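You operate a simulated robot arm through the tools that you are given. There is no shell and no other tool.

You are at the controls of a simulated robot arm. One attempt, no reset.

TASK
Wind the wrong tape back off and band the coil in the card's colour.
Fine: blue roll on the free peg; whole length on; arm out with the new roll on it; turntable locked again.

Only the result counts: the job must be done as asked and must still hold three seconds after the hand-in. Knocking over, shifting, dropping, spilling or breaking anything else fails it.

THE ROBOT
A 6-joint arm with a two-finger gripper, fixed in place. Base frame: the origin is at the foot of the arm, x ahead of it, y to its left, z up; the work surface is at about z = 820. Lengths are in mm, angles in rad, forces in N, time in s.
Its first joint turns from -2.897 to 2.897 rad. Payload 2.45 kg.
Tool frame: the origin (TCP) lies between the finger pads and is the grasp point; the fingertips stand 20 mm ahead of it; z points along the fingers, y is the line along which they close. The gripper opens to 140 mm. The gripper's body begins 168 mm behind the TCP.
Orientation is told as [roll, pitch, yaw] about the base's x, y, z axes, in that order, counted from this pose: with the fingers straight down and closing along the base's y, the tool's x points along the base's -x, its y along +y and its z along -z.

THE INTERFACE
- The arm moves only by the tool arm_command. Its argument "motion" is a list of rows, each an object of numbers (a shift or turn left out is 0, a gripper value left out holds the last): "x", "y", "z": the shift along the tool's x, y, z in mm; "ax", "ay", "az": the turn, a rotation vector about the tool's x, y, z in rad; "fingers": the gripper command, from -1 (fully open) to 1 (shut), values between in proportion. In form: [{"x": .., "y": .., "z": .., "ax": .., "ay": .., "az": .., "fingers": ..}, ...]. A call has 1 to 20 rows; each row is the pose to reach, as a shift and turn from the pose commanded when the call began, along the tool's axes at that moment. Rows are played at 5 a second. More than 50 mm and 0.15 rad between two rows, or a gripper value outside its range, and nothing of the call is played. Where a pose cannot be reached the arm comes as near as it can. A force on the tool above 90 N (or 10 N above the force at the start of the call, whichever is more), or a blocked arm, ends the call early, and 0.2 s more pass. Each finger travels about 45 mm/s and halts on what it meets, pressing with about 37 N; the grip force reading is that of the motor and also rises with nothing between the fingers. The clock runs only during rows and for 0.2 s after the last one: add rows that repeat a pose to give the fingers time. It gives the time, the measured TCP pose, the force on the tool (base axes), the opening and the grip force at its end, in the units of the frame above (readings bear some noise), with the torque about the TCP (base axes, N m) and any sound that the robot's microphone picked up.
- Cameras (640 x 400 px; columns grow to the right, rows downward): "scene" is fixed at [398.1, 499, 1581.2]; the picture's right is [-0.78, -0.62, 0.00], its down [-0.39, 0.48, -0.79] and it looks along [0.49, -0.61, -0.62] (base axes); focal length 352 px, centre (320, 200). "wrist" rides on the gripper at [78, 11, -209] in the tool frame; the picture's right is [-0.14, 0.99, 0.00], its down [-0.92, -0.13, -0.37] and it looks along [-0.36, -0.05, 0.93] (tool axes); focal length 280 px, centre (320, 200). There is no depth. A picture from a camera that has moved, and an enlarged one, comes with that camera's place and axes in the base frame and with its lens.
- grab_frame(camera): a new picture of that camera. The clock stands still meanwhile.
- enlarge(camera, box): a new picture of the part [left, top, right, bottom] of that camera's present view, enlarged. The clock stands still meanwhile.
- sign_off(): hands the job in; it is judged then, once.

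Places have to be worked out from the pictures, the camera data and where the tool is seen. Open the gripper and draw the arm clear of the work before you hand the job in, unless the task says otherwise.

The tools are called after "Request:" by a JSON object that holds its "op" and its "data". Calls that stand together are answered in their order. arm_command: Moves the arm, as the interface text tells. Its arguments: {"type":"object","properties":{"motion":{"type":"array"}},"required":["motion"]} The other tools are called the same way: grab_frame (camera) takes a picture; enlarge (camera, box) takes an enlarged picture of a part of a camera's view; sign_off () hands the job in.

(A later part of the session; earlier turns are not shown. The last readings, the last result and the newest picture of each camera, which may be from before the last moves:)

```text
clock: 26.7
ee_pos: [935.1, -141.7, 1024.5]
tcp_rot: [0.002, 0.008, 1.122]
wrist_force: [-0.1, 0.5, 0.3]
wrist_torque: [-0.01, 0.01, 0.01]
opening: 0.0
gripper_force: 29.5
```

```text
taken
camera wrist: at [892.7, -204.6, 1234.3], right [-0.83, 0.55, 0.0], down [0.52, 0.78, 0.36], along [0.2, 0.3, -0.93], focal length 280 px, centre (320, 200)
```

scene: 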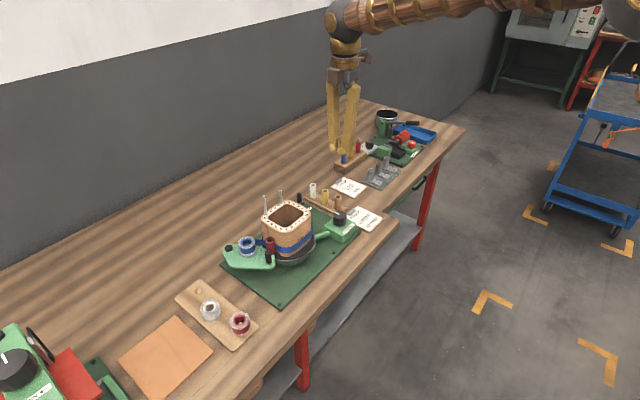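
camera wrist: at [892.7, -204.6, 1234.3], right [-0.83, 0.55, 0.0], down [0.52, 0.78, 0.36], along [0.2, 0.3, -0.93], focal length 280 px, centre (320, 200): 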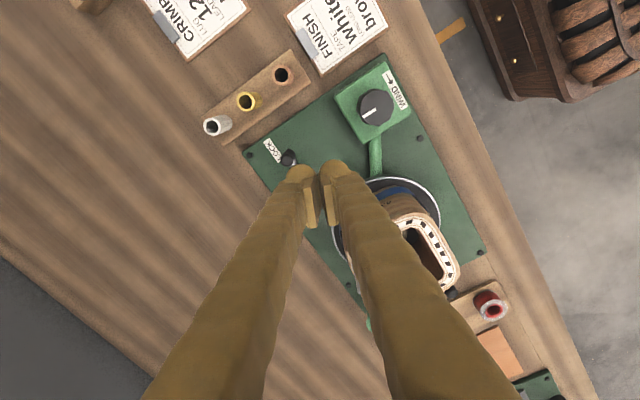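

I travel above the knob while turning the wrist to yaw about -1.3, leaving room for a long counter-clockwise stroke, with the fingers half-open.

Request:
{"op": "arm_command", "data": {"motion": [{"x": 3, "y": 4.3, "z": 1.4, "az": 0.142, "fingers": 0}, {"x": 6, "y": 8.6, "z": 2.8, "az": 0.285}, {"x": 9, "y": 13, "z": 4, "az": 0.427}, {"x": 12, "y": 17, "z": 5.6, "az": 0.57}, {"x": 15, "y": 21.4, "z": 7, "az": 0.712}, {"x": 18.4, "y": 25.7, "z": 8.5, "az": 0.854}, {"x": 21.4, "y": 30, "z": 10, "az": 0.996}, {"x": 24.5, "y": 34, "z": 11, "az": 1.138}, {"x": 27.5, "y": 38.5, "z": 12.7, "az": 1.28}, {"x": 30.6, "y": 43, "z": 14, "az": 1.424}, {"x": 33.7, "y": 47, "z": 15.5, "az": 1.566}, {"x": 36.7, "y": 51.3, "z": 17, "az": 1.708}, {"x": 39.8, "y": 55.6, "z": 18, "az": 1.85}, {"x": 42.8, "y": 60, "z": 20, "az": 1.992}, {"x": 46, "y": 64.2, "z": 21, "az": 2.134}, {"x": 49, "y": 68.5, "z": 22.4, "az": 2.277}, {"x": 52, "y": 72.7, "z": 24, "az": 2.42}, {"x": 52, "y": 72.7, "z": 24, "az": 2.42}]}}

Request:
{"op": "grab_frame", "data": {"camera": "wrist"}}

Request:
{"op": "enlarge", "data": {"camera": "scene", "box": [230, 150, 390, 270]}}

```text
clock: 30.5
ee_pos: [847.8, -157.8, 1001.6]
tcp_rot: [-0.005, -0.007, -1.297]
wrist_force: [0.5, -0.5, 0.4]
wrist_torque: [0.04, 0.02, 0.0]
opening: 70.0
gripper_force: 0.0
```

```text
taken
camera wrist: at [838.1, -76.7, 1209.5], right [0.99, 0.13, -0.01], down [0.13, -0.92, 0.38], along [0.05, -0.37, -0.93], focal length 280 px, centre (320, 200)
```

wrist: 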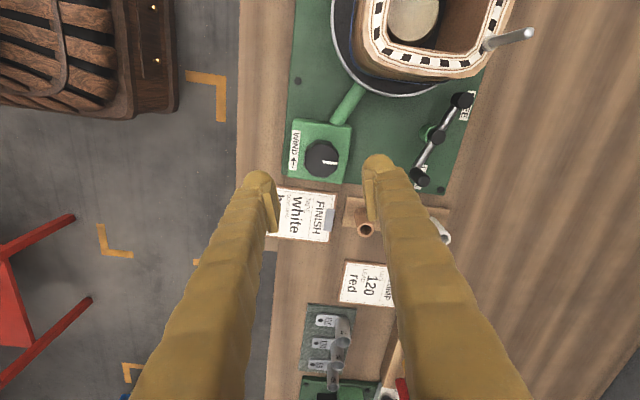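

```text
3.33 times, centred on (310, 210) of scene
camera zoom: at [398.1, 499.0, 1581.2], right [-0.78, -0.62, 0.0], down [-0.39, 0.48, -0.79], along [0.49, -0.61, -0.62], focal length 1173 px, centre (353, 167)
```

zoom: 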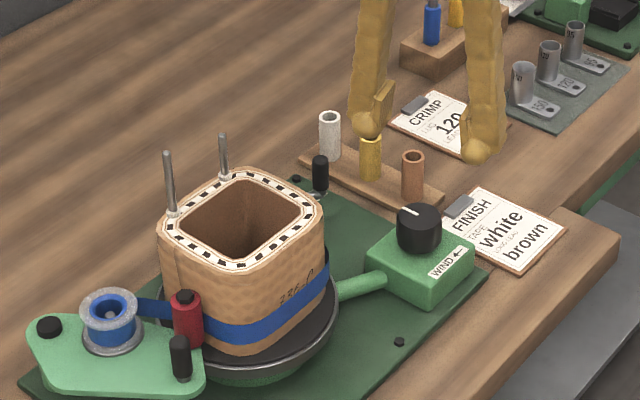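

The knob lies just ahead of the TCP in this view; I zoom to locate it precisely.

Request:
{"op": "enlarge", "data": {"camera": "wrist", "box": [270, 100, 390, 200]}}

```text
4.00 times, centred on (330, 150) of wrist
camera zoom: at [838.1, -76.7, 1209.5], right [0.99, 0.13, -0.01], down [0.13, -0.92, 0.38], along [0.05, -0.37, -0.93], focal length 1122 px, centre (280, 400)
```

zoom: 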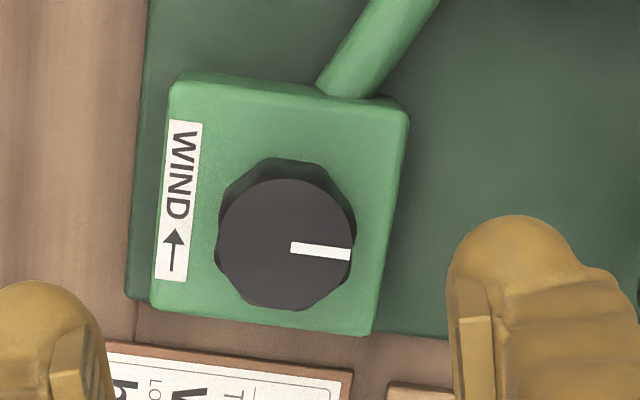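

Knob centre ≈ (849,-156), top ≈ 892, box top ≈ 862. I descend around it with open fingers to z ≈ 888.

Request:
{"op": "arm_command", "data": {"motion": [{"z": 30}, {"z": 60}, {"z": 85}, {"z": 100}, {"z": 108}, {"z": 113}, {"z": 113}]}}

Request:
{"op": "enlarge", "data": {"camera": "scene", "box": [300, 180, 400, 250]}}

Request:
{"op": "enlarge", "data": {"camera": "wrist", "box": [230, 80, 410, 220]}}

```text
clock: 32.1
ee_pos: [845.6, -157.3, 886.7]
tcp_rot: [-0.005, -0.008, -1.297]
wrist_force: [1.1, -0.6, 0.4]
wrist_torque: [0.04, 0.02, -0.03]
opening: 69.9
gripper_force: 0.2
```

```text
5.71 times, centred on (350, 215) of scene
camera zoom: at [398.1, 499.0, 1581.2], right [-0.78, -0.62, 0.0], down [-0.39, 0.48, -0.79], along [0.49, -0.61, -0.62], focal length 2011 px, centre (149, 114)
```

zoom: 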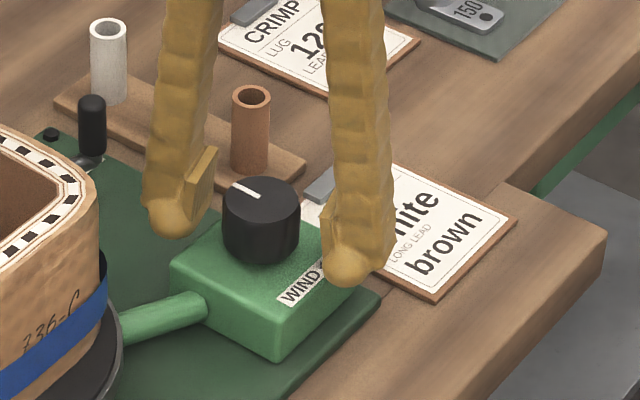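

```text
2.86 times, centred on (320, 150) of wrist
camera zoom: at [836.9, -77.3, 1095.6], right [0.99, 0.13, 0.0], down [0.13, -0.92, 0.38], along [0.05, -0.37, -0.93], focal length 801 px, centre (320, 343)
```

zoom: 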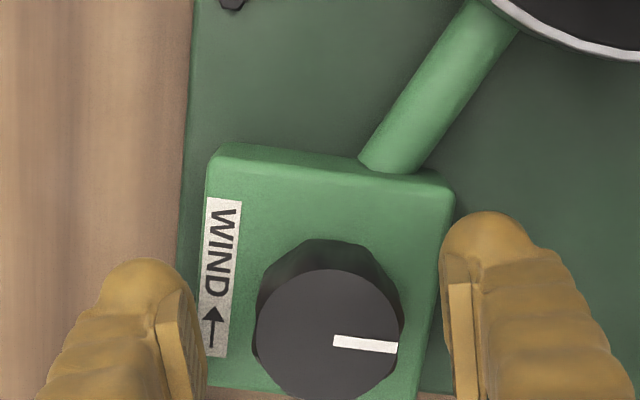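

Fingers straddle the knob above the box. I centre by a few mm and close on it.

Request:
{"op": "arm_command", "data": {"motion": [{"x": 1.1, "y": 3.4, "fingers": 0}, {"x": 1.1, "y": 3.4, "fingers": 1}, {"x": 1.1, "y": 3.4}, {"x": 1.1, "y": 3.4}, {"x": 1.1, "y": 3.4}, {"x": 1.1, "y": 3.4}]}}

Request:
{"op": "enlarge", "data": {"camera": "wrist", "box": [230, 80, 410, 220]}}

```text
clock: 33.5
ee_pos: [847.6, -156.4, 886.2]
tcp_rot: [-0.006, -0.007, -1.296]
wrist_force: [-29.4, -6.3, 7.0]
wrist_torque: [-0.03, 0.21, 0.07]
opening: 39.4
gripper_force: 44.9
```

```text
2.86 times, centred on (320, 150) of wrist
camera zoom: at [839.3, -75.6, 1095.7], right [0.99, 0.13, -0.01], down [0.13, -0.92, 0.38], along [0.04, -0.37, -0.93], focal length 801 px, centre (320, 343)
```

zoom: 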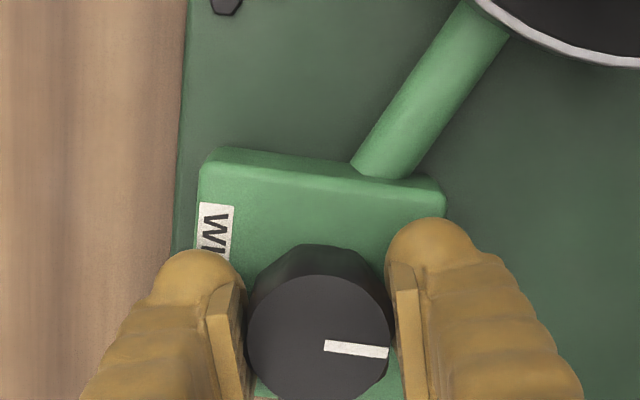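

Gripped (39.4 mm knob) with a slight side load; I relieve 1.5 mm and turn counter-clockwise (against the WIND arrow) a small test amount.

Request:
{"op": "arm_command", "data": {"motion": [{"y": -1.5}, {"y": -1.5, "az": -0.1}, {"y": -1.5, "az": -0.2}, {"y": -1.5, "az": -0.3}, {"y": -1.5, "az": -0.4}, {"y": -1.5, "az": -0.5}, {"y": -1.5, "az": -0.5}]}}

Request:
{"op": "enlarge", "data": {"camera": "wrist", "box": [230, 80, 410, 220]}}

Request:
{"op": "enlarge", "data": {"camera": "scene", "box": [210, 180, 390, 300]}}

```text
clock: 35.1
ee_pos: [848.8, -156.3, 886.8]
tcp_rot: [-0.007, -0.004, -0.796]
wrist_force: [30.7, 14.1, -26.3]
wrist_torque: [0.0, -0.24, 0.27]
opening: 39.0
gripper_force: 44.7
```

```text
2.86 times, centred on (320, 150) of wrist
camera zoom: at [803.3, -90.6, 1096.3], right [0.8, 0.59, -0.01], down [0.55, -0.74, 0.37], along [0.22, -0.3, -0.93], focal length 801 px, centre (320, 343)
```

zoom: 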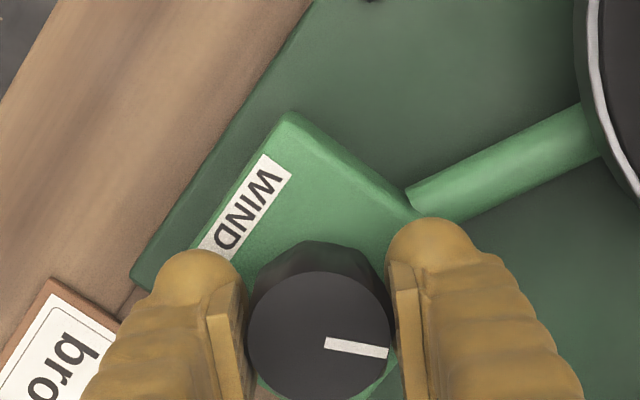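

```text
3.33 times, centred on (300, 240) of scene
camera zoom: at [398.1, 499.0, 1581.2], right [-0.78, -0.62, 0.0], down [-0.39, 0.48, -0.79], along [0.49, -0.61, -0.62], focal length 1173 px, centre (387, 67)
```

zoom: 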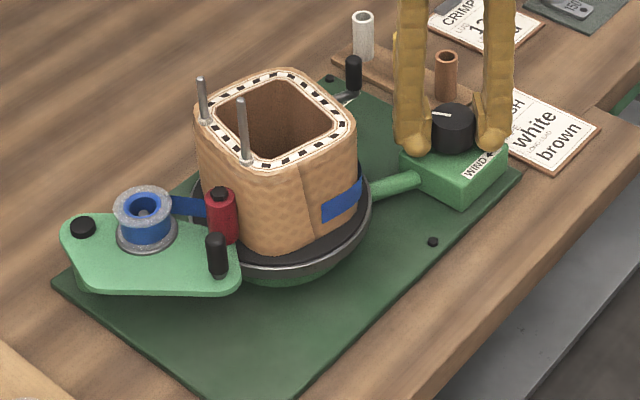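

Turning the knob counter-clockwise spins the coil (geared up) and peels the blue tape back: the front face is now bare. I continue unwinding in steps while watching.

Request:
{"op": "arm_command", "data": {"motion": [{"y": 0.5, "az": -0.1}, {"y": 0.7, "az": -0.2}, {"y": 0.7, "az": -0.3}, {"y": 0.7, "az": -0.3}]}}

Request:
{"op": "enlarge", "data": {"camera": "scene", "box": [210, 180, 390, 300]}}

```text
clock: 36.1
ee_pos: [850.2, -156.4, 887.7]
tcp_rot: [-0.009, -0.002, -0.495]
wrist_force: [27.5, 29.4, 2.5]
wrist_torque: [0.39, -0.18, -0.13]
opening: 38.6
gripper_force: 44.7
```

```text
3.33 times, centred on (300, 240) of scene
camera zoom: at [398.1, 499.0, 1581.2], right [-0.78, -0.62, 0.0], down [-0.39, 0.48, -0.79], along [0.49, -0.61, -0.62], focal length 1173 px, centre (387, 67)
```

zoom: 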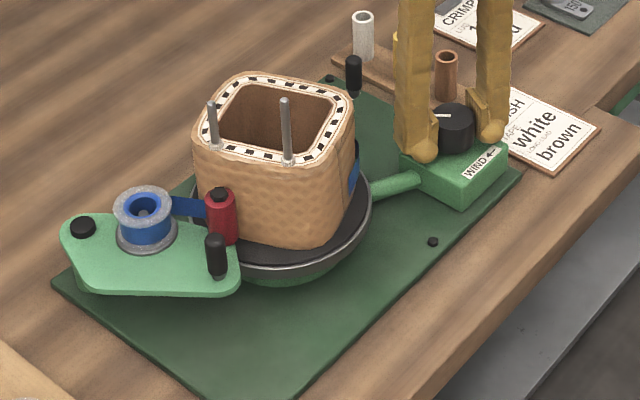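

Works; the coil turns about twice as fast as the knob. I relieve the side load and continue unwinding.

Request:
{"op": "arm_command", "data": {"motion": [{"x": -0.6, "y": 2}, {"x": -0.6, "y": 2, "az": -0.13}, {"x": -0.6, "y": 2, "az": -0.26}, {"x": -0.6, "y": 2, "az": -0.39}, {"x": -0.6, "y": 2, "az": -0.52}, {"x": -0.6, "y": 2, "az": -0.65}, {"x": -0.6, "y": 2, "az": -0.65}]}}

Request:
{"op": "enlarge", "data": {"camera": "scene", "box": [210, 180, 390, 300]}}

Request:
{"op": "grab_frame", "data": {"camera": "wrist"}}

```text
clock: 37.7
ee_pos: [849.5, -154.1, 888.1]
tcp_rot: [-0.006, 0.005, 0.155]
wrist_force: [-7.5, 0.5, 16.9]
wrist_torque: [0.02, 0.17, -0.03]
opening: 38.6
gripper_force: 44.6
```

```text
3.33 times, centred on (300, 240) of scene
camera zoom: at [398.1, 499.0, 1581.2], right [-0.78, -0.62, 0.0], down [-0.39, 0.48, -0.79], along [0.49, -0.61, -0.62], focal length 1173 px, centre (387, 67)
```

zoom: 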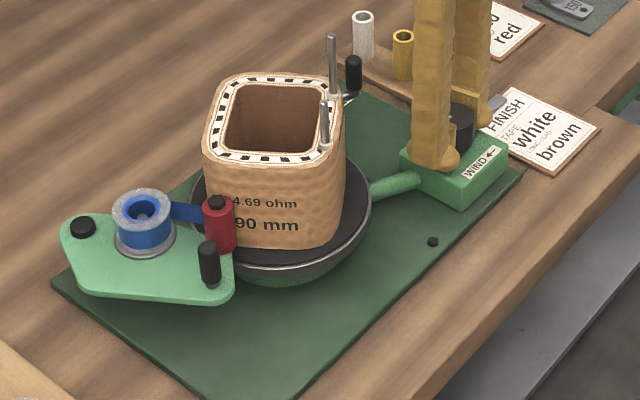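

```text
taken
camera wrist: at [772.3, -153.7, 1097.5], right [-0.02, 1.0, -0.01], down [0.93, 0.02, 0.36], along [0.36, 0.0, -0.93], focal length 280 px, centre (320, 200)
```

wrist: 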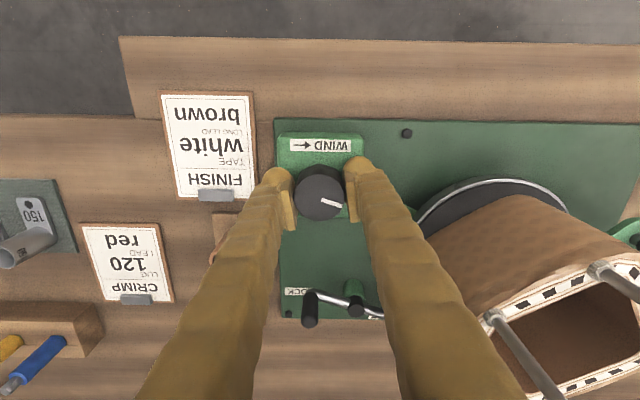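

The coil has turned about 210° and no blue is visible on the sides I can see. I keep unwinding, as the back may still hold tape.

Request:
{"op": "arm_command", "data": {"motion": [{"az": -0.13}, {"az": -0.26}, {"az": -0.39}, {"az": -0.52}, {"az": -0.52}]}}

Request:
{"op": "enlarge", "data": {"camera": "scene", "box": [210, 180, 390, 300]}}

Request:
{"op": "enlarge", "data": {"camera": "scene", "box": [220, 220, 300, 280]}}

```text
clock: 38.9
ee_pos: [849.6, -153.9, 887.8]
tcp_rot: [-0.003, 0.009, 0.674]
wrist_force: [-7.6, 12.3, 7.5]
wrist_torque: [0.1, 0.08, -0.17]
opening: 38.8
gripper_force: 44.8
```

```text
3.33 times, centred on (300, 240) of scene
camera zoom: at [398.1, 499.0, 1581.2], right [-0.78, -0.62, 0.0], down [-0.39, 0.48, -0.79], along [0.49, -0.61, -0.62], focal length 1173 px, centre (387, 67)
```

zoom: 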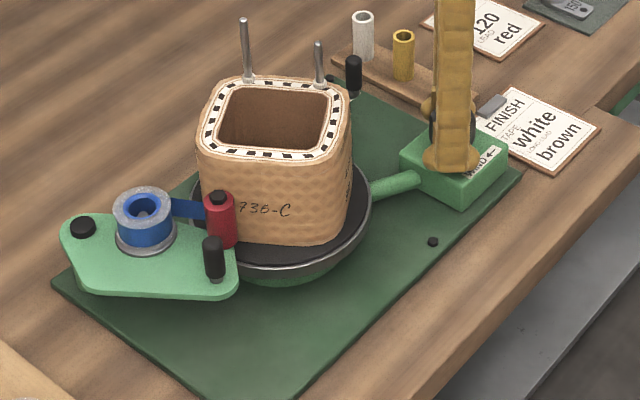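

```text
6.67 times, centred on (260, 250) of scene
camera zoom: at [398.1, 499.0, 1581.2], right [-0.78, -0.62, 0.0], down [-0.39, 0.48, -0.79], along [0.49, -0.61, -0.62], focal length 2346 px, centre (720, -133)
```

zoom: 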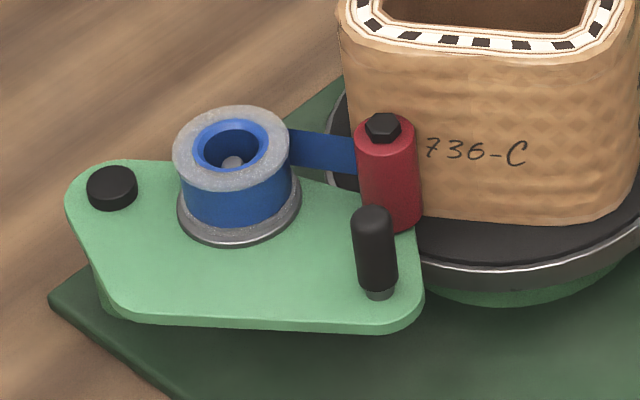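

About 310° turned; I go on past a full turn to be sure everything is off.

Request:
{"op": "arm_command", "data": {"motion": [{"az": -0.13}, {"az": -0.26}, {"az": -0.39}, {"az": -0.52}, {"az": -0.65}, {"az": -0.65}]}}

Request:
{"op": "enlarge", "data": {"camera": "scene", "box": [210, 180, 390, 300]}}

Request:
{"op": "grab_frame", "data": {"camera": "wrist"}}

```text
clock: 40.3
ee_pos: [848.2, -154.7, 886.8]
tcp_rot: [0.006, 0.009, 1.324]
wrist_force: [-58.0, 25.5, 6.0]
wrist_torque: [0.47, 0.54, 0.06]
opening: 39.1
gripper_force: 45.4
```

```text
3.33 times, centred on (300, 240) of scene
camera zoom: at [398.1, 499.0, 1581.2], right [-0.78, -0.62, 0.0], down [-0.39, 0.48, -0.79], along [0.49, -0.61, -0.62], focal length 1173 px, centre (387, 67)
```

zoom: 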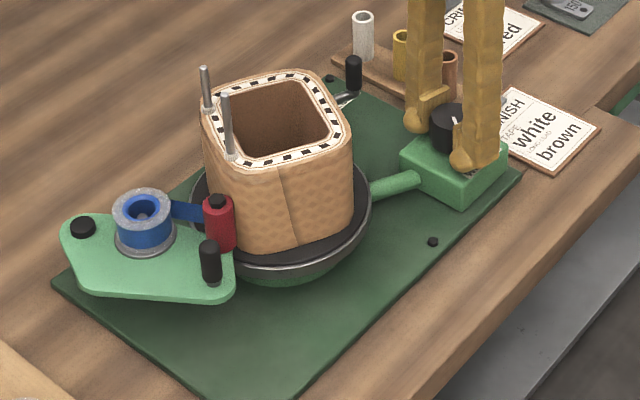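

```text
taken
camera wrist: at [820.9, -224.9, 1097.5], right [-0.93, 0.38, 0.0], down [0.35, 0.86, 0.36], along [0.13, 0.33, -0.93], focal length 280 px, centre (320, 200)
```

wrist: 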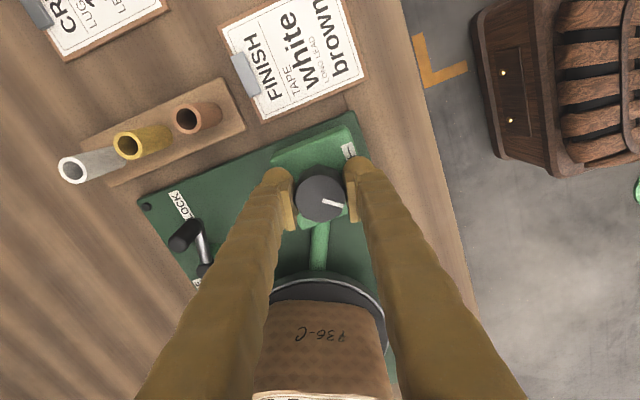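

The coil is completely bare after more than a full turn. I release the knob, rise, and swing the wrist back to yaw 0 heading toward the roll arm.

Request:
{"op": "arm_command", "data": {"motion": [{"fingers": 0}, {"fingers": 0}, {"fingers": 0}, {"z": -30}, {"z": -75}, {"z": -120}, {"z": -165}, {"z": -190}, {"z": -190}]}}

Request:
{"op": "enlarge", "data": {"camera": "scene", "box": [210, 180, 390, 300]}}

```text
clock: 42.3
ee_pos: [851.7, -152.9, 1078.5]
tcp_rot: [0.001, 0.009, 1.324]
wrist_force: [0.4, 0.1, 0.3]
wrist_torque: [-0.02, -0.02, 0.02]
opening: 70.0
gripper_force: 0.2
```

```text
3.33 times, centred on (300, 240) of scene
camera zoom: at [398.1, 499.0, 1581.2], right [-0.78, -0.62, 0.0], down [-0.39, 0.48, -0.79], along [0.49, -0.61, -0.62], focal length 1173 px, centre (387, 67)
```

zoom: 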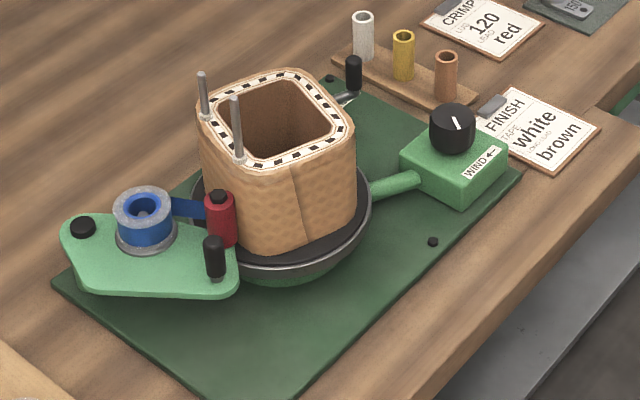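

I swing over to the roll-arm side at safe height with yaw back to 0 and open fingers.

Request:
{"op": "arm_command", "data": {"motion": [{"x": -22, "y": 9, "az": 0.1324, "fingers": -1}, {"x": -44, "y": 18, "az": 0.265}, {"x": -65, "y": 26, "az": 0.397}, {"x": -87, "y": 35, "az": 0.53}, {"x": -109, "y": 44, "az": 0.662}, {"x": -131, "y": 53, "az": 0.794}, {"x": -153, "y": 62, "az": 0.927}, {"x": -175, "y": 70, "az": 1.06}, {"x": -196, "y": 79, "az": 1.19}, {"x": -218, "y": 88, "az": 1.324}, {"x": -218, "y": 88, "az": 1.324}]}}

Request:
{"op": "grab_frame", "data": {"camera": "wrist"}}

Request:
{"op": "enlarge", "data": {"camera": "wrist", "box": [240, 100, 420, 240]}}

```text
clock: 44.7
ee_pos: [819.6, 81.3, 1076.8]
tcp_rot: [-0.009, 0.002, -0.002]
wrist_force: [0.1, 0.0, 0.2]
wrist_torque: [0.02, -0.02, 0.01]
opening: 139.7
gripper_force: 0.1
```

```text
taken
camera wrist: at [742.5, 94.2, 1287.4], right [0.14, 0.99, -0.01], down [0.92, -0.13, 0.37], along [0.36, -0.06, -0.93], focal length 280 px, centre (320, 200)
```

wrist: 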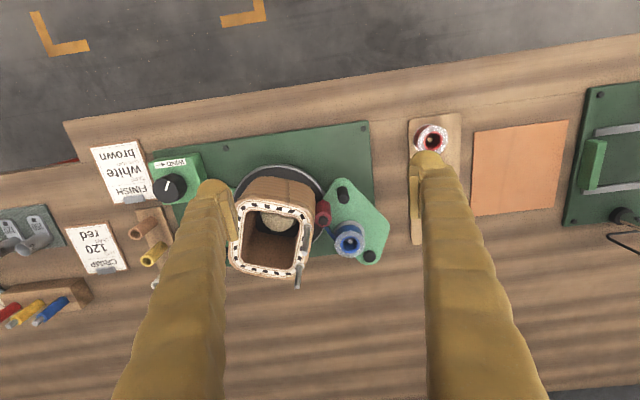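

```text
2.86 times, centred on (330, 170) of wrist
camera zoom: at [742.5, 94.2, 1287.4], right [0.14, 0.99, -0.01], down [0.92, -0.13, 0.37], along [0.36, -0.06, -0.93], focal length 801 px, centre (291, 286)
```

zoom: 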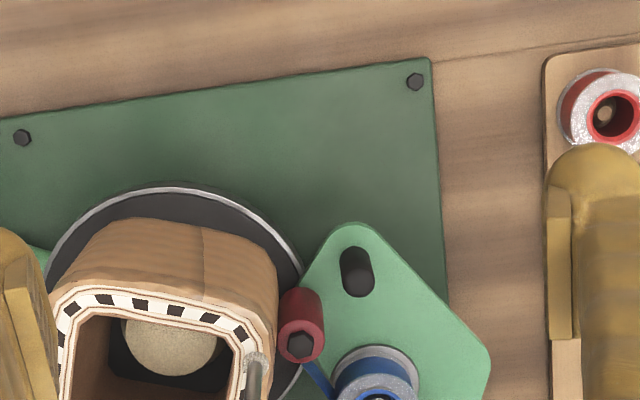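

Handle top at about (886,104,925), red roller at (921,70). I move over the handle with the fingers narrowed to 30 mm.

Request:
{"op": "arm_command", "data": {"motion": [{"x": -30, "y": 10, "z": 20, "fingers": 0.571}, {"x": -66, "y": 26, "z": 45}, {"x": -66.5, "y": 26, "z": 85}, {"x": -66.5, "y": 26, "z": 115}, {"x": -66.5, "y": 26, "z": 115}, {"x": -66.5, "y": 26, "z": 115}]}}

Request:
{"op": "enlarge", "data": {"camera": "wrist", "box": [230, 80, 410, 220]}}

Request:
{"op": "enlarge", "data": {"camera": "scene", "box": [200, 180, 340, 300]}}

```text
clock: 45.7
ee_pos: [890.1, 105.6, 986.7]
tcp_rot: [-0.005, -0.011, -0.002]
wrist_force: [0.0, -4.6, 35.8]
wrist_torque: [-1.48, -0.21, -0.16]
opening: 58.0
gripper_force: 4.8
stopped in row 4: the force on the tool passed its limit at 146 N (the readings are from after the stop); the commanded pose is now the measured one
```

```text
2.86 times, centred on (320, 150) of wrist
camera zoom: at [809.1, 118.6, 1194.1], right [0.14, 0.99, -0.01], down [0.92, -0.13, 0.38], along [0.38, -0.06, -0.92], focal length 801 px, centre (320, 343)
```

zoom: 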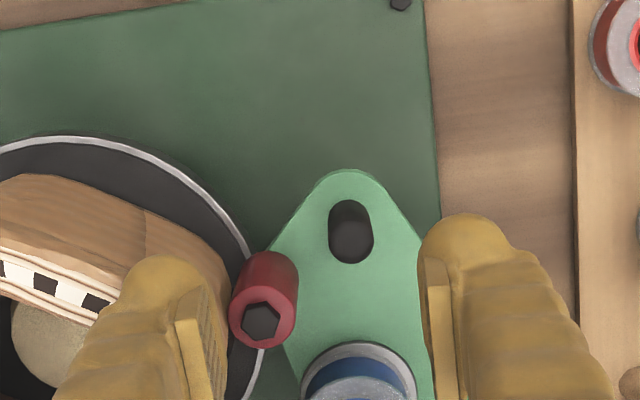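

```text
3.33 times, centred on (270, 240) of scene
camera zoom: at [398.1, 499.0, 1581.2], right [-0.78, -0.62, 0.0], down [-0.39, 0.48, -0.79], along [0.49, -0.61, -0.62], focal length 1173 px, centre (487, 67)
```

zoom: 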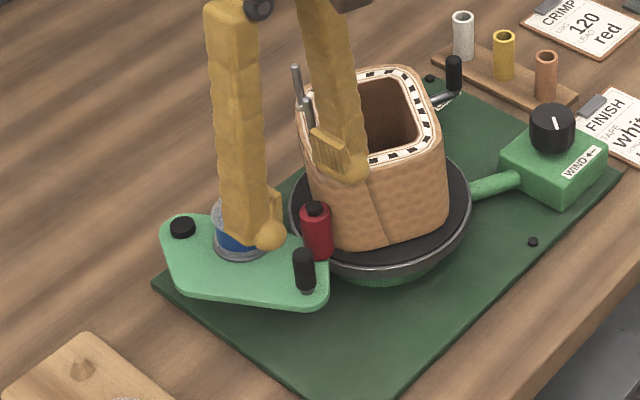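

The fingers had not finished closing and one touched the coil's top edge. I lift straight up at once and check the coil.

Request:
{"op": "arm_command", "data": {"motion": [{"z": -20, "fingers": 0.571}, {"z": -50}, {"z": -70}, {"z": -70}, {"z": -70}]}}

Request:
{"op": "enlarge", "data": {"camera": "scene", "box": [200, 180, 340, 300]}}

Request:
{"op": "grab_frame", "data": {"camera": "wrist"}}

Request:
{"op": "enlarge", "data": {"camera": "wrist", "box": [180, 80, 400, 260]}}

```text
clock: 46.9
ee_pos: [889.2, 106.1, 1053.0]
tcp_rot: [-0.007, -0.008, -0.002]
wrist_force: [0.1, 0.3, 0.0]
wrist_torque: [-0.01, 0.03, 0.02]
opening: 30.0
gripper_force: 0.1
```

```text
3.33 times, centred on (270, 240) of scene
camera zoom: at [398.1, 499.0, 1581.2], right [-0.78, -0.62, 0.0], down [-0.39, 0.48, -0.79], along [0.49, -0.61, -0.62], focal length 1173 px, centre (487, 67)
```

zoom: 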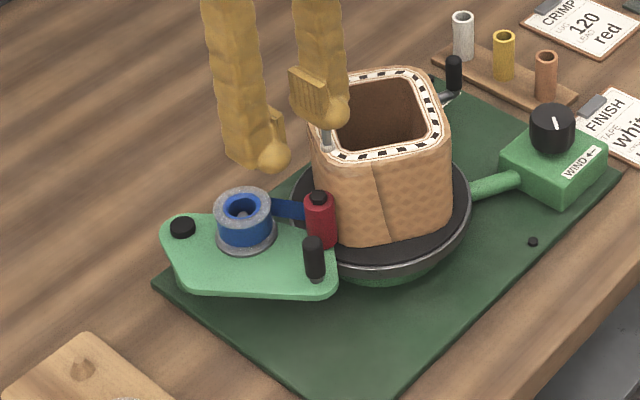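

```text
taken
camera wrist: at [809.1, 119.6, 1260.4], right [0.14, 0.99, -0.01], down [0.92, -0.13, 0.38], along [0.37, -0.06, -0.93], focal length 280 px, centre (320, 200)
```

wrist: 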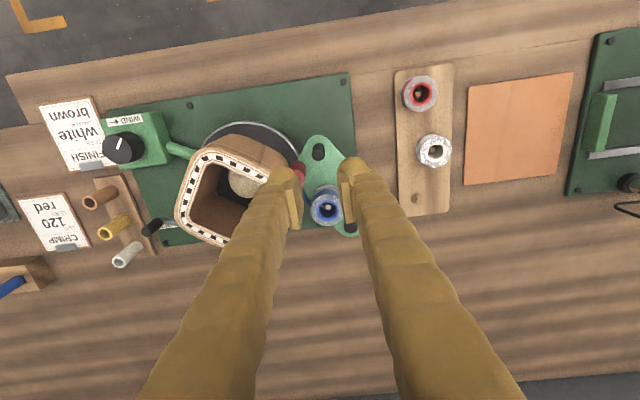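

```text
2.22 times, centred on (290, 170) of wrist
camera zoom: at [809.1, 119.6, 1260.4], right [0.14, 0.99, -0.01], down [0.92, -0.13, 0.38], along [0.37, -0.06, -0.93], focal length 623 px, centre (387, 267)
```

zoom: 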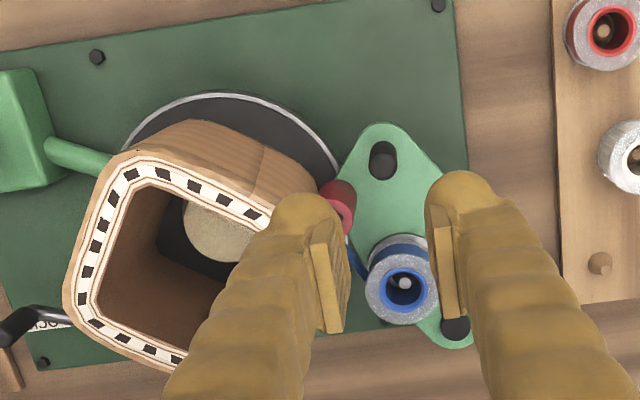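

The coil sits normally; it only turned a bit with the free table. One coil corner now leaves little room beside the handle, so I turn the gripper 90° to grip the handle along x instead.

Request:
{"op": "arm_command", "data": {"motion": [{"az": -0.142}, {"az": -0.284}, {"az": -0.427}, {"az": -0.57}, {"az": -0.712}, {"az": -0.855}, {"az": -0.997}, {"az": -1.14}, {"az": -1.282}, {"az": -1.425}, {"az": -1.571}, {"az": -1.571}]}}

Request:
{"op": "enlarge", "data": {"camera": "wrist", "box": [210, 100, 430, 260]}}

Request:
{"op": "enlarge", "data": {"camera": "scene", "box": [200, 160, 340, 300]}}

```text
clock: 49.5
ee_pos: [889.4, 107.0, 1052.5]
tcp_rot: [-0.009, 0.007, 1.569]
wrist_force: [0.6, -0.3, -0.9]
wrist_torque: [-0.02, -0.01, -0.03]
opening: 29.9
gripper_force: 0.1
```

```text
2.50 times, centred on (320, 180) of wrist
camera zoom: at [875.9, 30.6, 1261.8], right [-0.99, 0.14, -0.01], down [0.13, 0.92, 0.36], along [0.06, 0.36, -0.93], focal length 701 px, centre (320, 250)
```

zoom: 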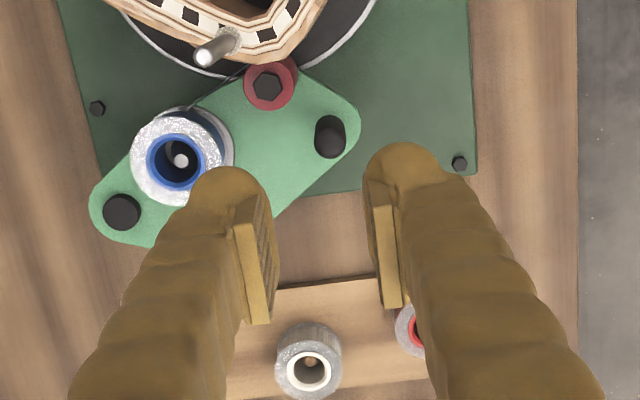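

```text
2.86 times, centred on (270, 230) of scene
camera zoom: at [398.1, 499.0, 1581.2], right [-0.78, -0.62, 0.0], down [-0.39, 0.48, -0.79], along [0.49, -0.61, -0.62], focal length 1006 px, centre (463, 114)
```

zoom: 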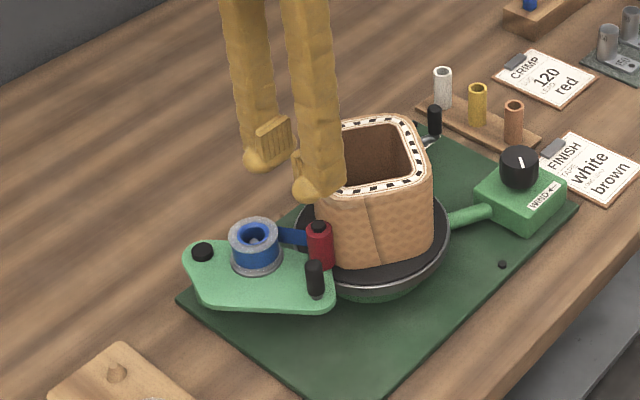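

The view confirms the handle at about (885,106). I descend around it.

Request:
{"op": "arm_command", "data": {"motion": [{"x": 0.3, "y": 3, "z": 30}, {"x": 0.5, "y": 5.7, "z": 65}, {"x": 0.5, "y": 5.7, "z": 95}, {"x": 0.5, "y": 5.7, "z": 120}, {"x": 0.5, "y": 5.7, "z": 135}, {"x": 0.5, "y": 5.7, "z": 143}, {"x": 0.5, "y": 5.7, "z": 143}]}}

Request:
{"op": "enlarge", "data": {"camera": "wrist", "box": [210, 60, 430, 220]}}

Request:
{"op": "enlarge", "data": {"camera": "scene", "box": [200, 200, 340, 300]}}

```text
clock: 51.1
ee_pos: [884.4, 105.9, 908.2]
tcp_rot: [-0.01, 0.008, 1.568]
wrist_force: [0.5, 0.2, 3.6]
wrist_torque: [0.05, -0.07, 0.03]
opening: 29.9
gripper_force: 0.0
```

```text
2.50 times, centred on (320, 140) of wrist
camera zoom: at [871.5, 29.8, 1118.3], right [-0.99, 0.14, -0.01], down [0.13, 0.92, 0.36], along [0.06, 0.36, -0.93], focal length 701 px, centre (320, 350)
```

zoom: 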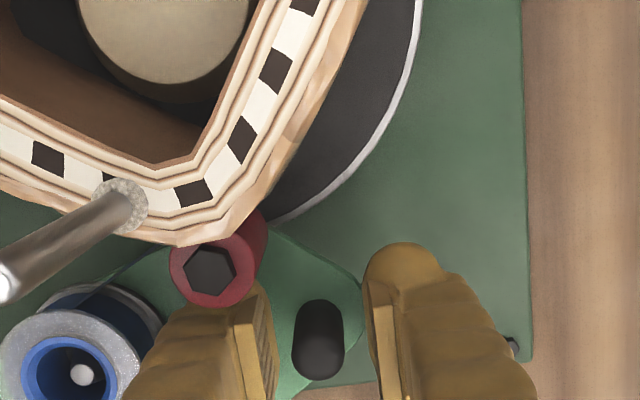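

```text
4.00 times, centred on (270, 250) of scene
camera zoom: at [398.1, 499.0, 1581.2], right [-0.78, -0.62, 0.0], down [-0.39, 0.48, -0.79], along [0.49, -0.61, -0.62], focal length 1408 px, centre (520, 0)
```

zoom: 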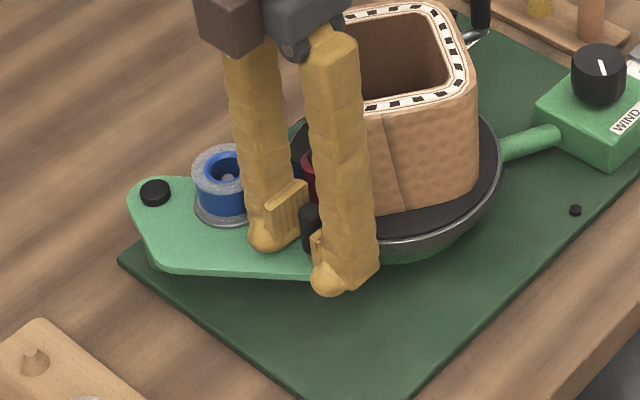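

The handle is between the fingers. I raise 2 mm and close on it.

Request:
{"op": "arm_command", "data": {"motion": [{"z": -2, "fingers": 1}, {"z": -2}, {"z": -2}, {"z": -2}]}}

```text
clock: 52.1
ee_pos: [883.8, 105.9, 911.0]
tcp_rot: [-0.01, 0.008, 1.568]
wrist_force: [8.7, -0.4, -15.6]
wrist_torque: [-0.05, -0.08, -0.12]
opening: 14.6
gripper_force: 40.6
```

Gripped (14.6 mm). I swing the arm outward about its pivot by 20° first.

Request:
{"op": "arm_command", "data": {"motion": [{"x": -9.9, "y": 2, "az": 0.087}, {"x": -19.9, "y": 3.1, "az": 0.175}, {"x": -30, "y": 3.4, "az": 0.262}, {"x": -40.1, "y": 2.8, "az": 0.349}, {"x": -40.1, "y": 2.8, "az": 0.349}]}}

Request:
{"op": "enlarge", "data": {"camera": "scene", "box": [180, 200, 340, 320]}}

Request:
{"op": "grab_frame", "data": {"camera": "wrist"}}

```text
clock: 53.3
ee_pos: [880.8, 145.0, 911.0]
tcp_rot: [-0.007, 0.002, 1.219]
wrist_force: [18.4, -3.4, -30.0]
wrist_torque: [0.05, -0.12, 0.01]
opening: 14.4
gripper_force: 40.7
```

```text
3.33 times, centred on (260, 260) of scene
camera zoom: at [398.1, 499.0, 1581.2], right [-0.78, -0.62, 0.0], down [-0.39, 0.48, -0.79], along [0.49, -0.61, -0.62], focal length 1173 px, centre (520, 0)
```

zoom: 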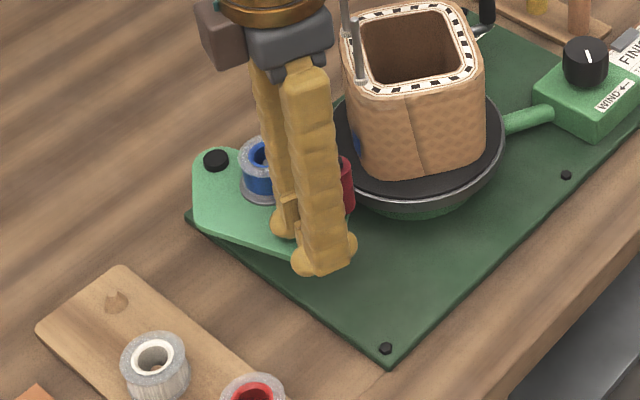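

```text
taken
camera wrist: at [842.6, 76.9, 1120.1], right [-0.88, 0.47, -0.01], down [0.44, 0.82, 0.37], along [0.18, 0.32, -0.93], focal length 280 px, centre (320, 200)
```

wrist: 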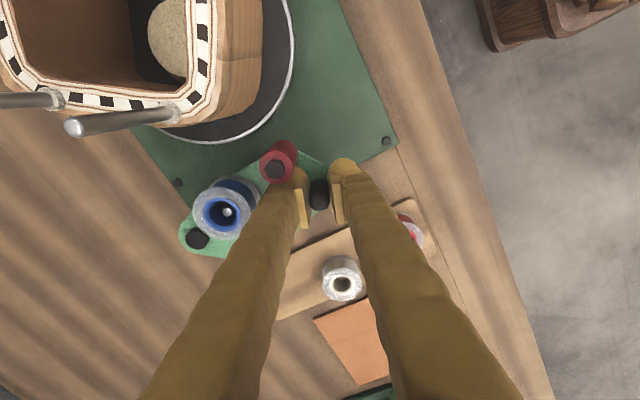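

The arm swings freely. I see a blue spot near the coil's left side, so I check it closely.

Request:
{"op": "enlarge", "data": {"camera": "scene", "box": [240, 200, 310, 270]}}

Request:
{"op": "enlarge", "data": {"camera": "wrist", "box": [120, 80, 320, 260]}}

```text
5.71 times, centred on (275, 235) of scene
camera zoom: at [398.1, 499.0, 1581.2], right [-0.78, -0.62, 0.0], down [-0.39, 0.48, -0.79], along [0.49, -0.61, -0.62], focal length 2011 px, centre (577, 0)
```

zoom: 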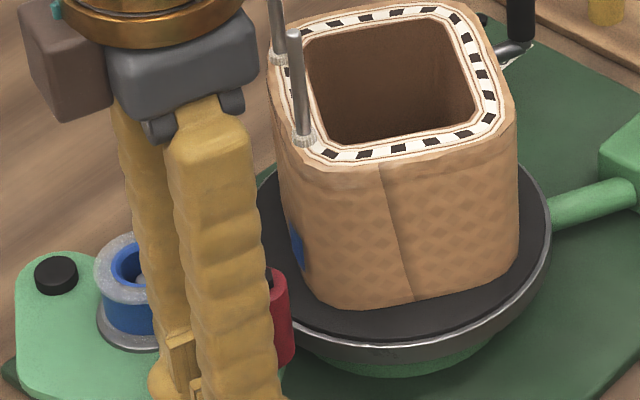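

```text
2.22 times, centred on (220, 170) of wrist
camera zoom: at [842.6, 76.9, 1120.1], right [-0.88, 0.47, -0.01], down [0.44, 0.82, 0.37], along [0.18, 0.32, -0.93], focal length 623 px, centre (542, 267)
```

zoom: 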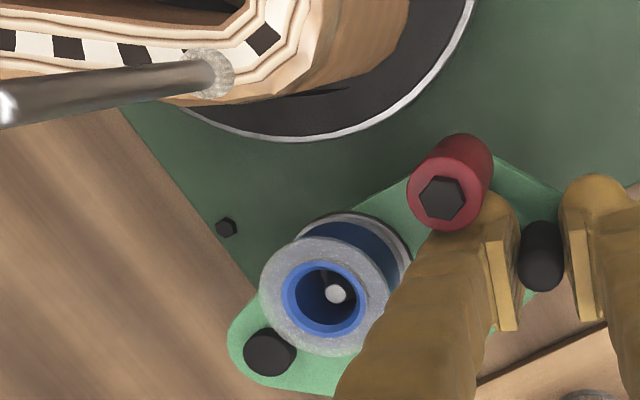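

A small blue patch is back on the coil beside the roller: when the finger bumped the coil it turned backward and rewound a bit. I swing the arm back in so I can unwind that too.

Request:
{"op": "arm_command", "data": {"motion": [{"x": 9.7, "y": -2.9, "az": -0.087}, {"x": 19.1, "y": -6.7, "az": -0.175}, {"x": 28.1, "y": -11.2, "az": -0.262}, {"x": 36.7, "y": -16.5, "az": -0.349}, {"x": 36.7, "y": -16.5, "az": -0.349}]}}

Request:
{"op": "enlarge", "data": {"camera": "scene", "box": [200, 180, 340, 300]}}

```text
clock: 54.5
ee_pos: [884.0, 104.9, 913.8]
tcp_rot: [-0.009, 0.007, 1.568]
wrist_force: [2.9, 0.7, -7.0]
wrist_torque: [0.15, -0.03, -0.06]
opening: 14.7
gripper_force: 40.6
```

```text
3.33 times, centred on (270, 240) of scene
camera zoom: at [398.1, 499.0, 1581.2], right [-0.78, -0.62, 0.0], down [-0.39, 0.48, -0.79], along [0.49, -0.61, -0.62], focal length 1173 px, centre (487, 67)
```

zoom: 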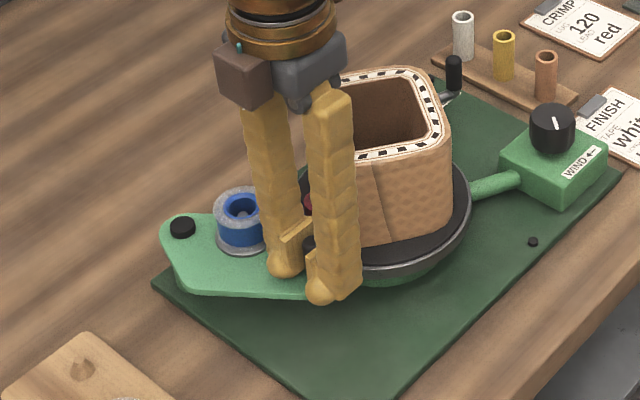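

Arm is back in. I open to 30 mm, lift straight up and check that the roller touches the coil and the tape bridges.

Request:
{"op": "arm_command", "data": {"motion": [{"fingers": 0.571}, {"fingers": 0.571}, {"z": -30}, {"z": -75}, {"z": -120}, {"z": -160}, {"z": -160}]}}

Request:
{"op": "enlarge", "data": {"camera": "scene", "box": [220, 200, 310, 280]}}

Request:
{"op": "enlarge", "data": {"camera": "wrist", "box": [180, 60, 400, 220]}}

```text
clock: 56.1
ee_pos: [884.5, 105.8, 1072.7]
tcp_rot: [-0.01, 0.007, 1.567]
wrist_force: [0.2, 0.0, 0.6]
wrist_torque: [0.01, 0.04, 0.0]
opening: 29.9
gripper_force: 0.0
```

```text
5.00 times, centred on (265, 240) of scene
camera zoom: at [398.1, 499.0, 1581.2], right [-0.78, -0.62, 0.0], down [-0.39, 0.48, -0.79], along [0.49, -0.61, -0.62], focal length 1760 px, centre (595, 0)
```

zoom: 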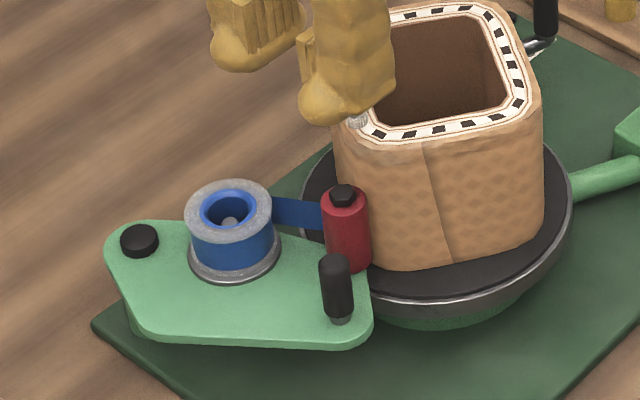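

```text
2.50 times, centred on (290, 140) of wrist
camera zoom: at [872.1, 29.8, 1282.0], right [-0.99, 0.14, -0.01], down [0.13, 0.92, 0.36], along [0.06, 0.36, -0.93], focal length 701 px, centre (395, 350)
```

zoom: 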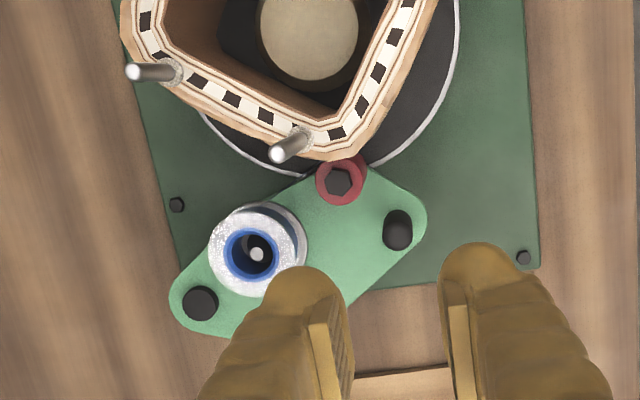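

The tape bridges again. I return over the knob (at height) with yaw ≈ 0.3 for another counter-clockwise stroke.

Request:
{"op": "arm_command", "data": {"motion": [{"x": 26, "y": 3.5, "az": 0.127, "fingers": 0}, {"x": 52, "y": 7, "az": 0.254}, {"x": 78, "y": 10.6, "az": 0.381}, {"x": 104, "y": 14, "az": 0.508}, {"x": 130, "y": 17.7, "az": 0.635}, {"x": 156, "y": 21, "az": 0.762}, {"x": 182, "y": 25, "az": 0.889}, {"x": 208, "y": 28, "az": 1.016}, {"x": 235, "y": 32, "az": 1.143}, {"x": 261, "y": 35, "az": 1.267}, {"x": 261, "y": 35, "az": 1.267}]}}

Request:
{"op": "enlarge", "data": {"camera": "wrist", "box": [230, 80, 410, 240]}}

```text
clock: 58.5
ee_pos: [846.6, -155.0, 1073.6]
tcp_rot: [-0.009, -0.007, 0.3]
wrist_force: [-0.5, -0.2, 0.6]
wrist_torque: [0.0, 0.02, 0.0]
opening: 70.0
gripper_force: 0.0
```

```text
2.50 times, centred on (320, 160) of wrist
camera zoom: at [767.3, -165.7, 1283.3], right [-0.16, 0.99, -0.01], down [0.91, 0.15, 0.38], along [0.37, 0.05, -0.93], focal length 701 px, centre (320, 300)
```

zoom: 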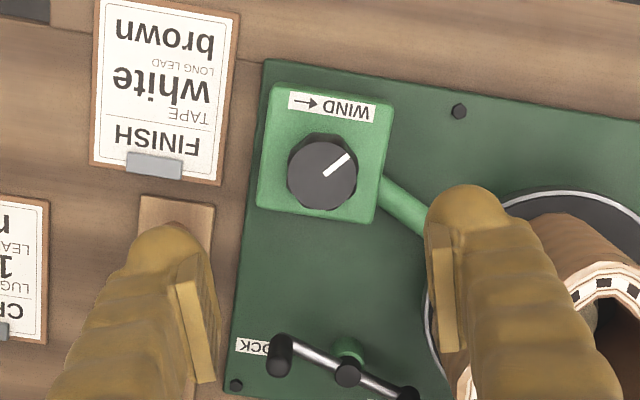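

The view is consistent with the knob under the TCP. I descend and grip it.

Request:
{"op": "arm_command", "data": {"motion": [{"x": -1.3, "y": 0.9, "z": 45}, {"x": -1.3, "y": 0.9, "z": 90}, {"x": -1.3, "y": 0.9, "z": 130}, {"x": -1.3, "y": 0.9, "z": 160}, {"x": -1.3, "y": 0.9, "z": 178}, {"x": -1.3, "y": 0.9, "z": 186}, {"x": -1.3, "y": 0.9, "z": 186, "fingers": 1}, {"x": -1.3, "y": 0.9, "z": 186}, {"x": -1.3, "y": 0.9, "z": 186}, {"x": -1.3, "y": 0.9, "z": 186}]}}

Request:
{"op": "enlarge", "data": {"camera": "scene", "box": [210, 180, 390, 300]}}

```text
clock: 60.7
ee_pos: [849.2, -154.5, 886.7]
tcp_rot: [-0.009, -0.005, 0.301]
wrist_force: [-3.5, 9.0, -1.2]
wrist_torque: [0.27, 0.06, 0.17]
opening: 39.4
gripper_force: 44.5
```

```text
3.33 times, centred on (300, 240) of scene
camera zoom: at [398.1, 499.0, 1581.2], right [-0.78, -0.62, 0.0], down [-0.39, 0.48, -0.79], along [0.49, -0.61, -0.62], focal length 1173 px, centre (387, 67)
```

zoom: 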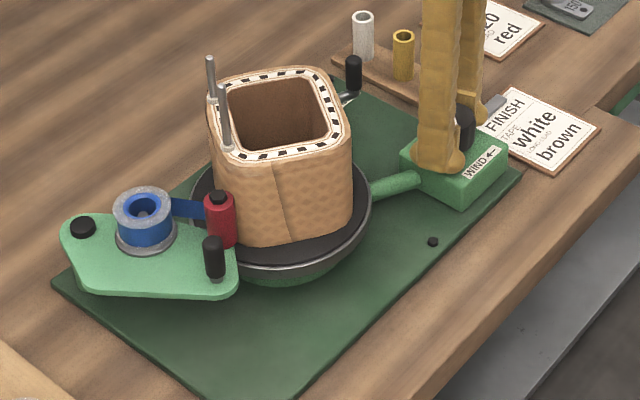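

Well centred, low side load. I turn counter-clockwise about 1 rad to unwind the leftover.

Request:
{"op": "arm_command", "data": {"motion": [{"az": -0.13}, {"az": -0.26}, {"az": -0.39}, {"az": -0.52}, {"az": -0.65}, {"az": -0.78}, {"az": -0.91}, {"az": -1.04}, {"az": -1.04}]}}

Request:
{"op": "enlarge", "data": {"camera": "scene", "box": [210, 180, 390, 300]}}

```text
clock: 62.7
ee_pos: [848.0, -155.2, 886.8]
tcp_rot: [-0.007, 0.006, 1.343]
wrist_force: [-34.3, 27.3, -12.3]
wrist_torque: [0.23, 0.26, -0.09]
opening: 38.7
gripper_force: 45.2
```

```text
3.33 times, centred on (300, 240) of scene
camera zoom: at [398.1, 499.0, 1581.2], right [-0.78, -0.62, 0.0], down [-0.39, 0.48, -0.79], along [0.49, -0.61, -0.62], focal length 1173 px, centre (387, 67)
```

zoom: 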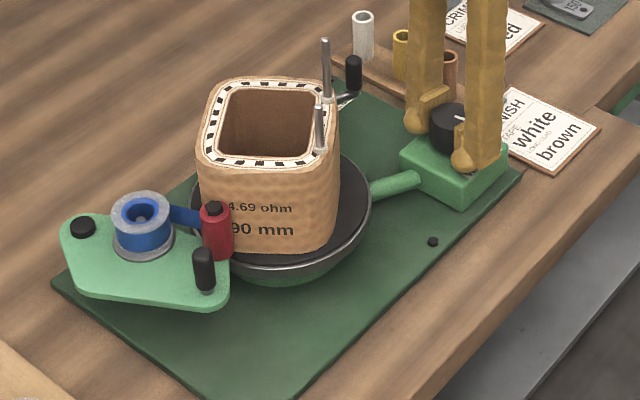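

The coil turned another half turn and no tape is in sight. I release and lift, then view the coil's rear with the wrist camera.

Request:
{"op": "arm_command", "data": {"motion": [{"fingers": 0}, {"fingers": 0}, {"fingers": 0}, {"z": -30}, {"z": -75}, {"z": -120}, {"z": -165}, {"z": -190}, {"z": -190}]}}

Request:
{"op": "enlarge", "data": {"camera": "scene", "box": [210, 180, 390, 300]}}

```text
clock: 64.7
ee_pos: [847.0, -154.2, 1077.3]
tcp_rot: [-0.01, 0.006, 1.339]
wrist_force: [0.7, -0.4, -0.3]
wrist_torque: [-0.01, 0.03, -0.01]
opening: 70.0
gripper_force: 0.0
```

```text
3.33 times, centred on (300, 240) of scene
camera zoom: at [398.1, 499.0, 1581.2], right [-0.78, -0.62, 0.0], down [-0.39, 0.48, -0.79], along [0.49, -0.61, -0.62], focal length 1173 px, centre (387, 67)
```

zoom: 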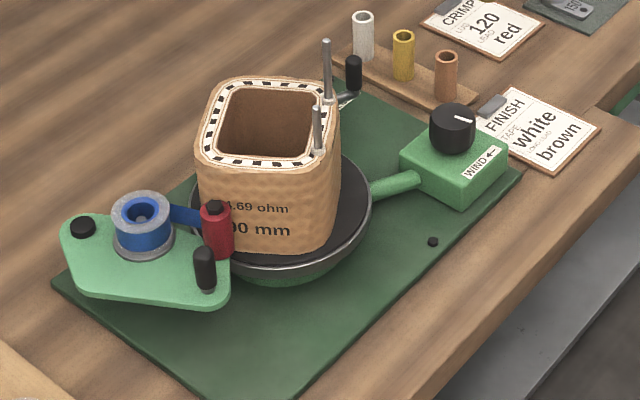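

On release the coil crept a few degrees in the winding direction. I re-grip the knob and finish with a counter-clockwise turn while the fingers open, so the release can't wind tape back.

Request:
{"op": "arm_command", "data": {"motion": [{"x": -1.5, "y": -0.4, "z": 45, "az": 0.1}, {"x": -1.5, "y": -0.4, "z": 90, "az": 0.15}, {"x": -1.5, "y": -0.4, "z": 135, "az": 0.15}, {"x": -1.5, "y": -0.4, "z": 165, "az": 0.15}, {"x": -1.5, "y": -0.4, "z": 182, "az": 0.15}, {"x": -1.5, "y": -0.4, "z": 190, "az": 0.15}, {"x": -1.5, "y": -0.4, "z": 190, "az": 0.15, "fingers": 1}, {"x": -1.5, "y": -0.4, "z": 190, "az": 0.15}, {"x": -1.5, "y": -0.4, "z": 190, "az": 0.15}]}}

Request:
{"op": "arm_command", "data": {"motion": [{"az": -0.06}, {"az": -0.12}, {"az": -0.18}, {"az": -0.22, "fingers": 0}, {"az": -0.28}, {"az": -0.34}, {"az": -0.4}, {"az": -0.4}]}}

Request:
{"op": "enlarge", "data": {"camera": "scene", "box": [210, 180, 390, 300]}}

```text
clock: 66.7
ee_pos: [847.6, -155.0, 887.3]
tcp_rot: [-0.009, 0.003, 1.192]
wrist_force: [-24.9, 9.6, 5.6]
wrist_torque: [0.11, 0.25, 0.06]
opening: 39.3
gripper_force: 30.9
```

```text
clock: 68.5
ee_pos: [850.1, -152.7, 888.2]
tcp_rot: [-0.01, 0.008, 1.593]
wrist_force: [-1.0, -0.8, 0.0]
wrist_torque: [0.01, 0.01, 0.0]
opening: 70.0
gripper_force: 0.1
```

```text
3.33 times, centred on (300, 240) of scene
camera zoom: at [398.1, 499.0, 1581.2], right [-0.78, -0.62, 0.0], down [-0.39, 0.48, -0.79], along [0.49, -0.61, -0.62], focal length 1173 px, centre (387, 67)
```

zoom: 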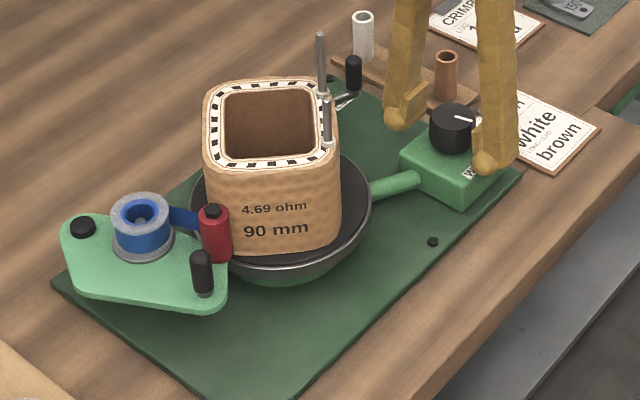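

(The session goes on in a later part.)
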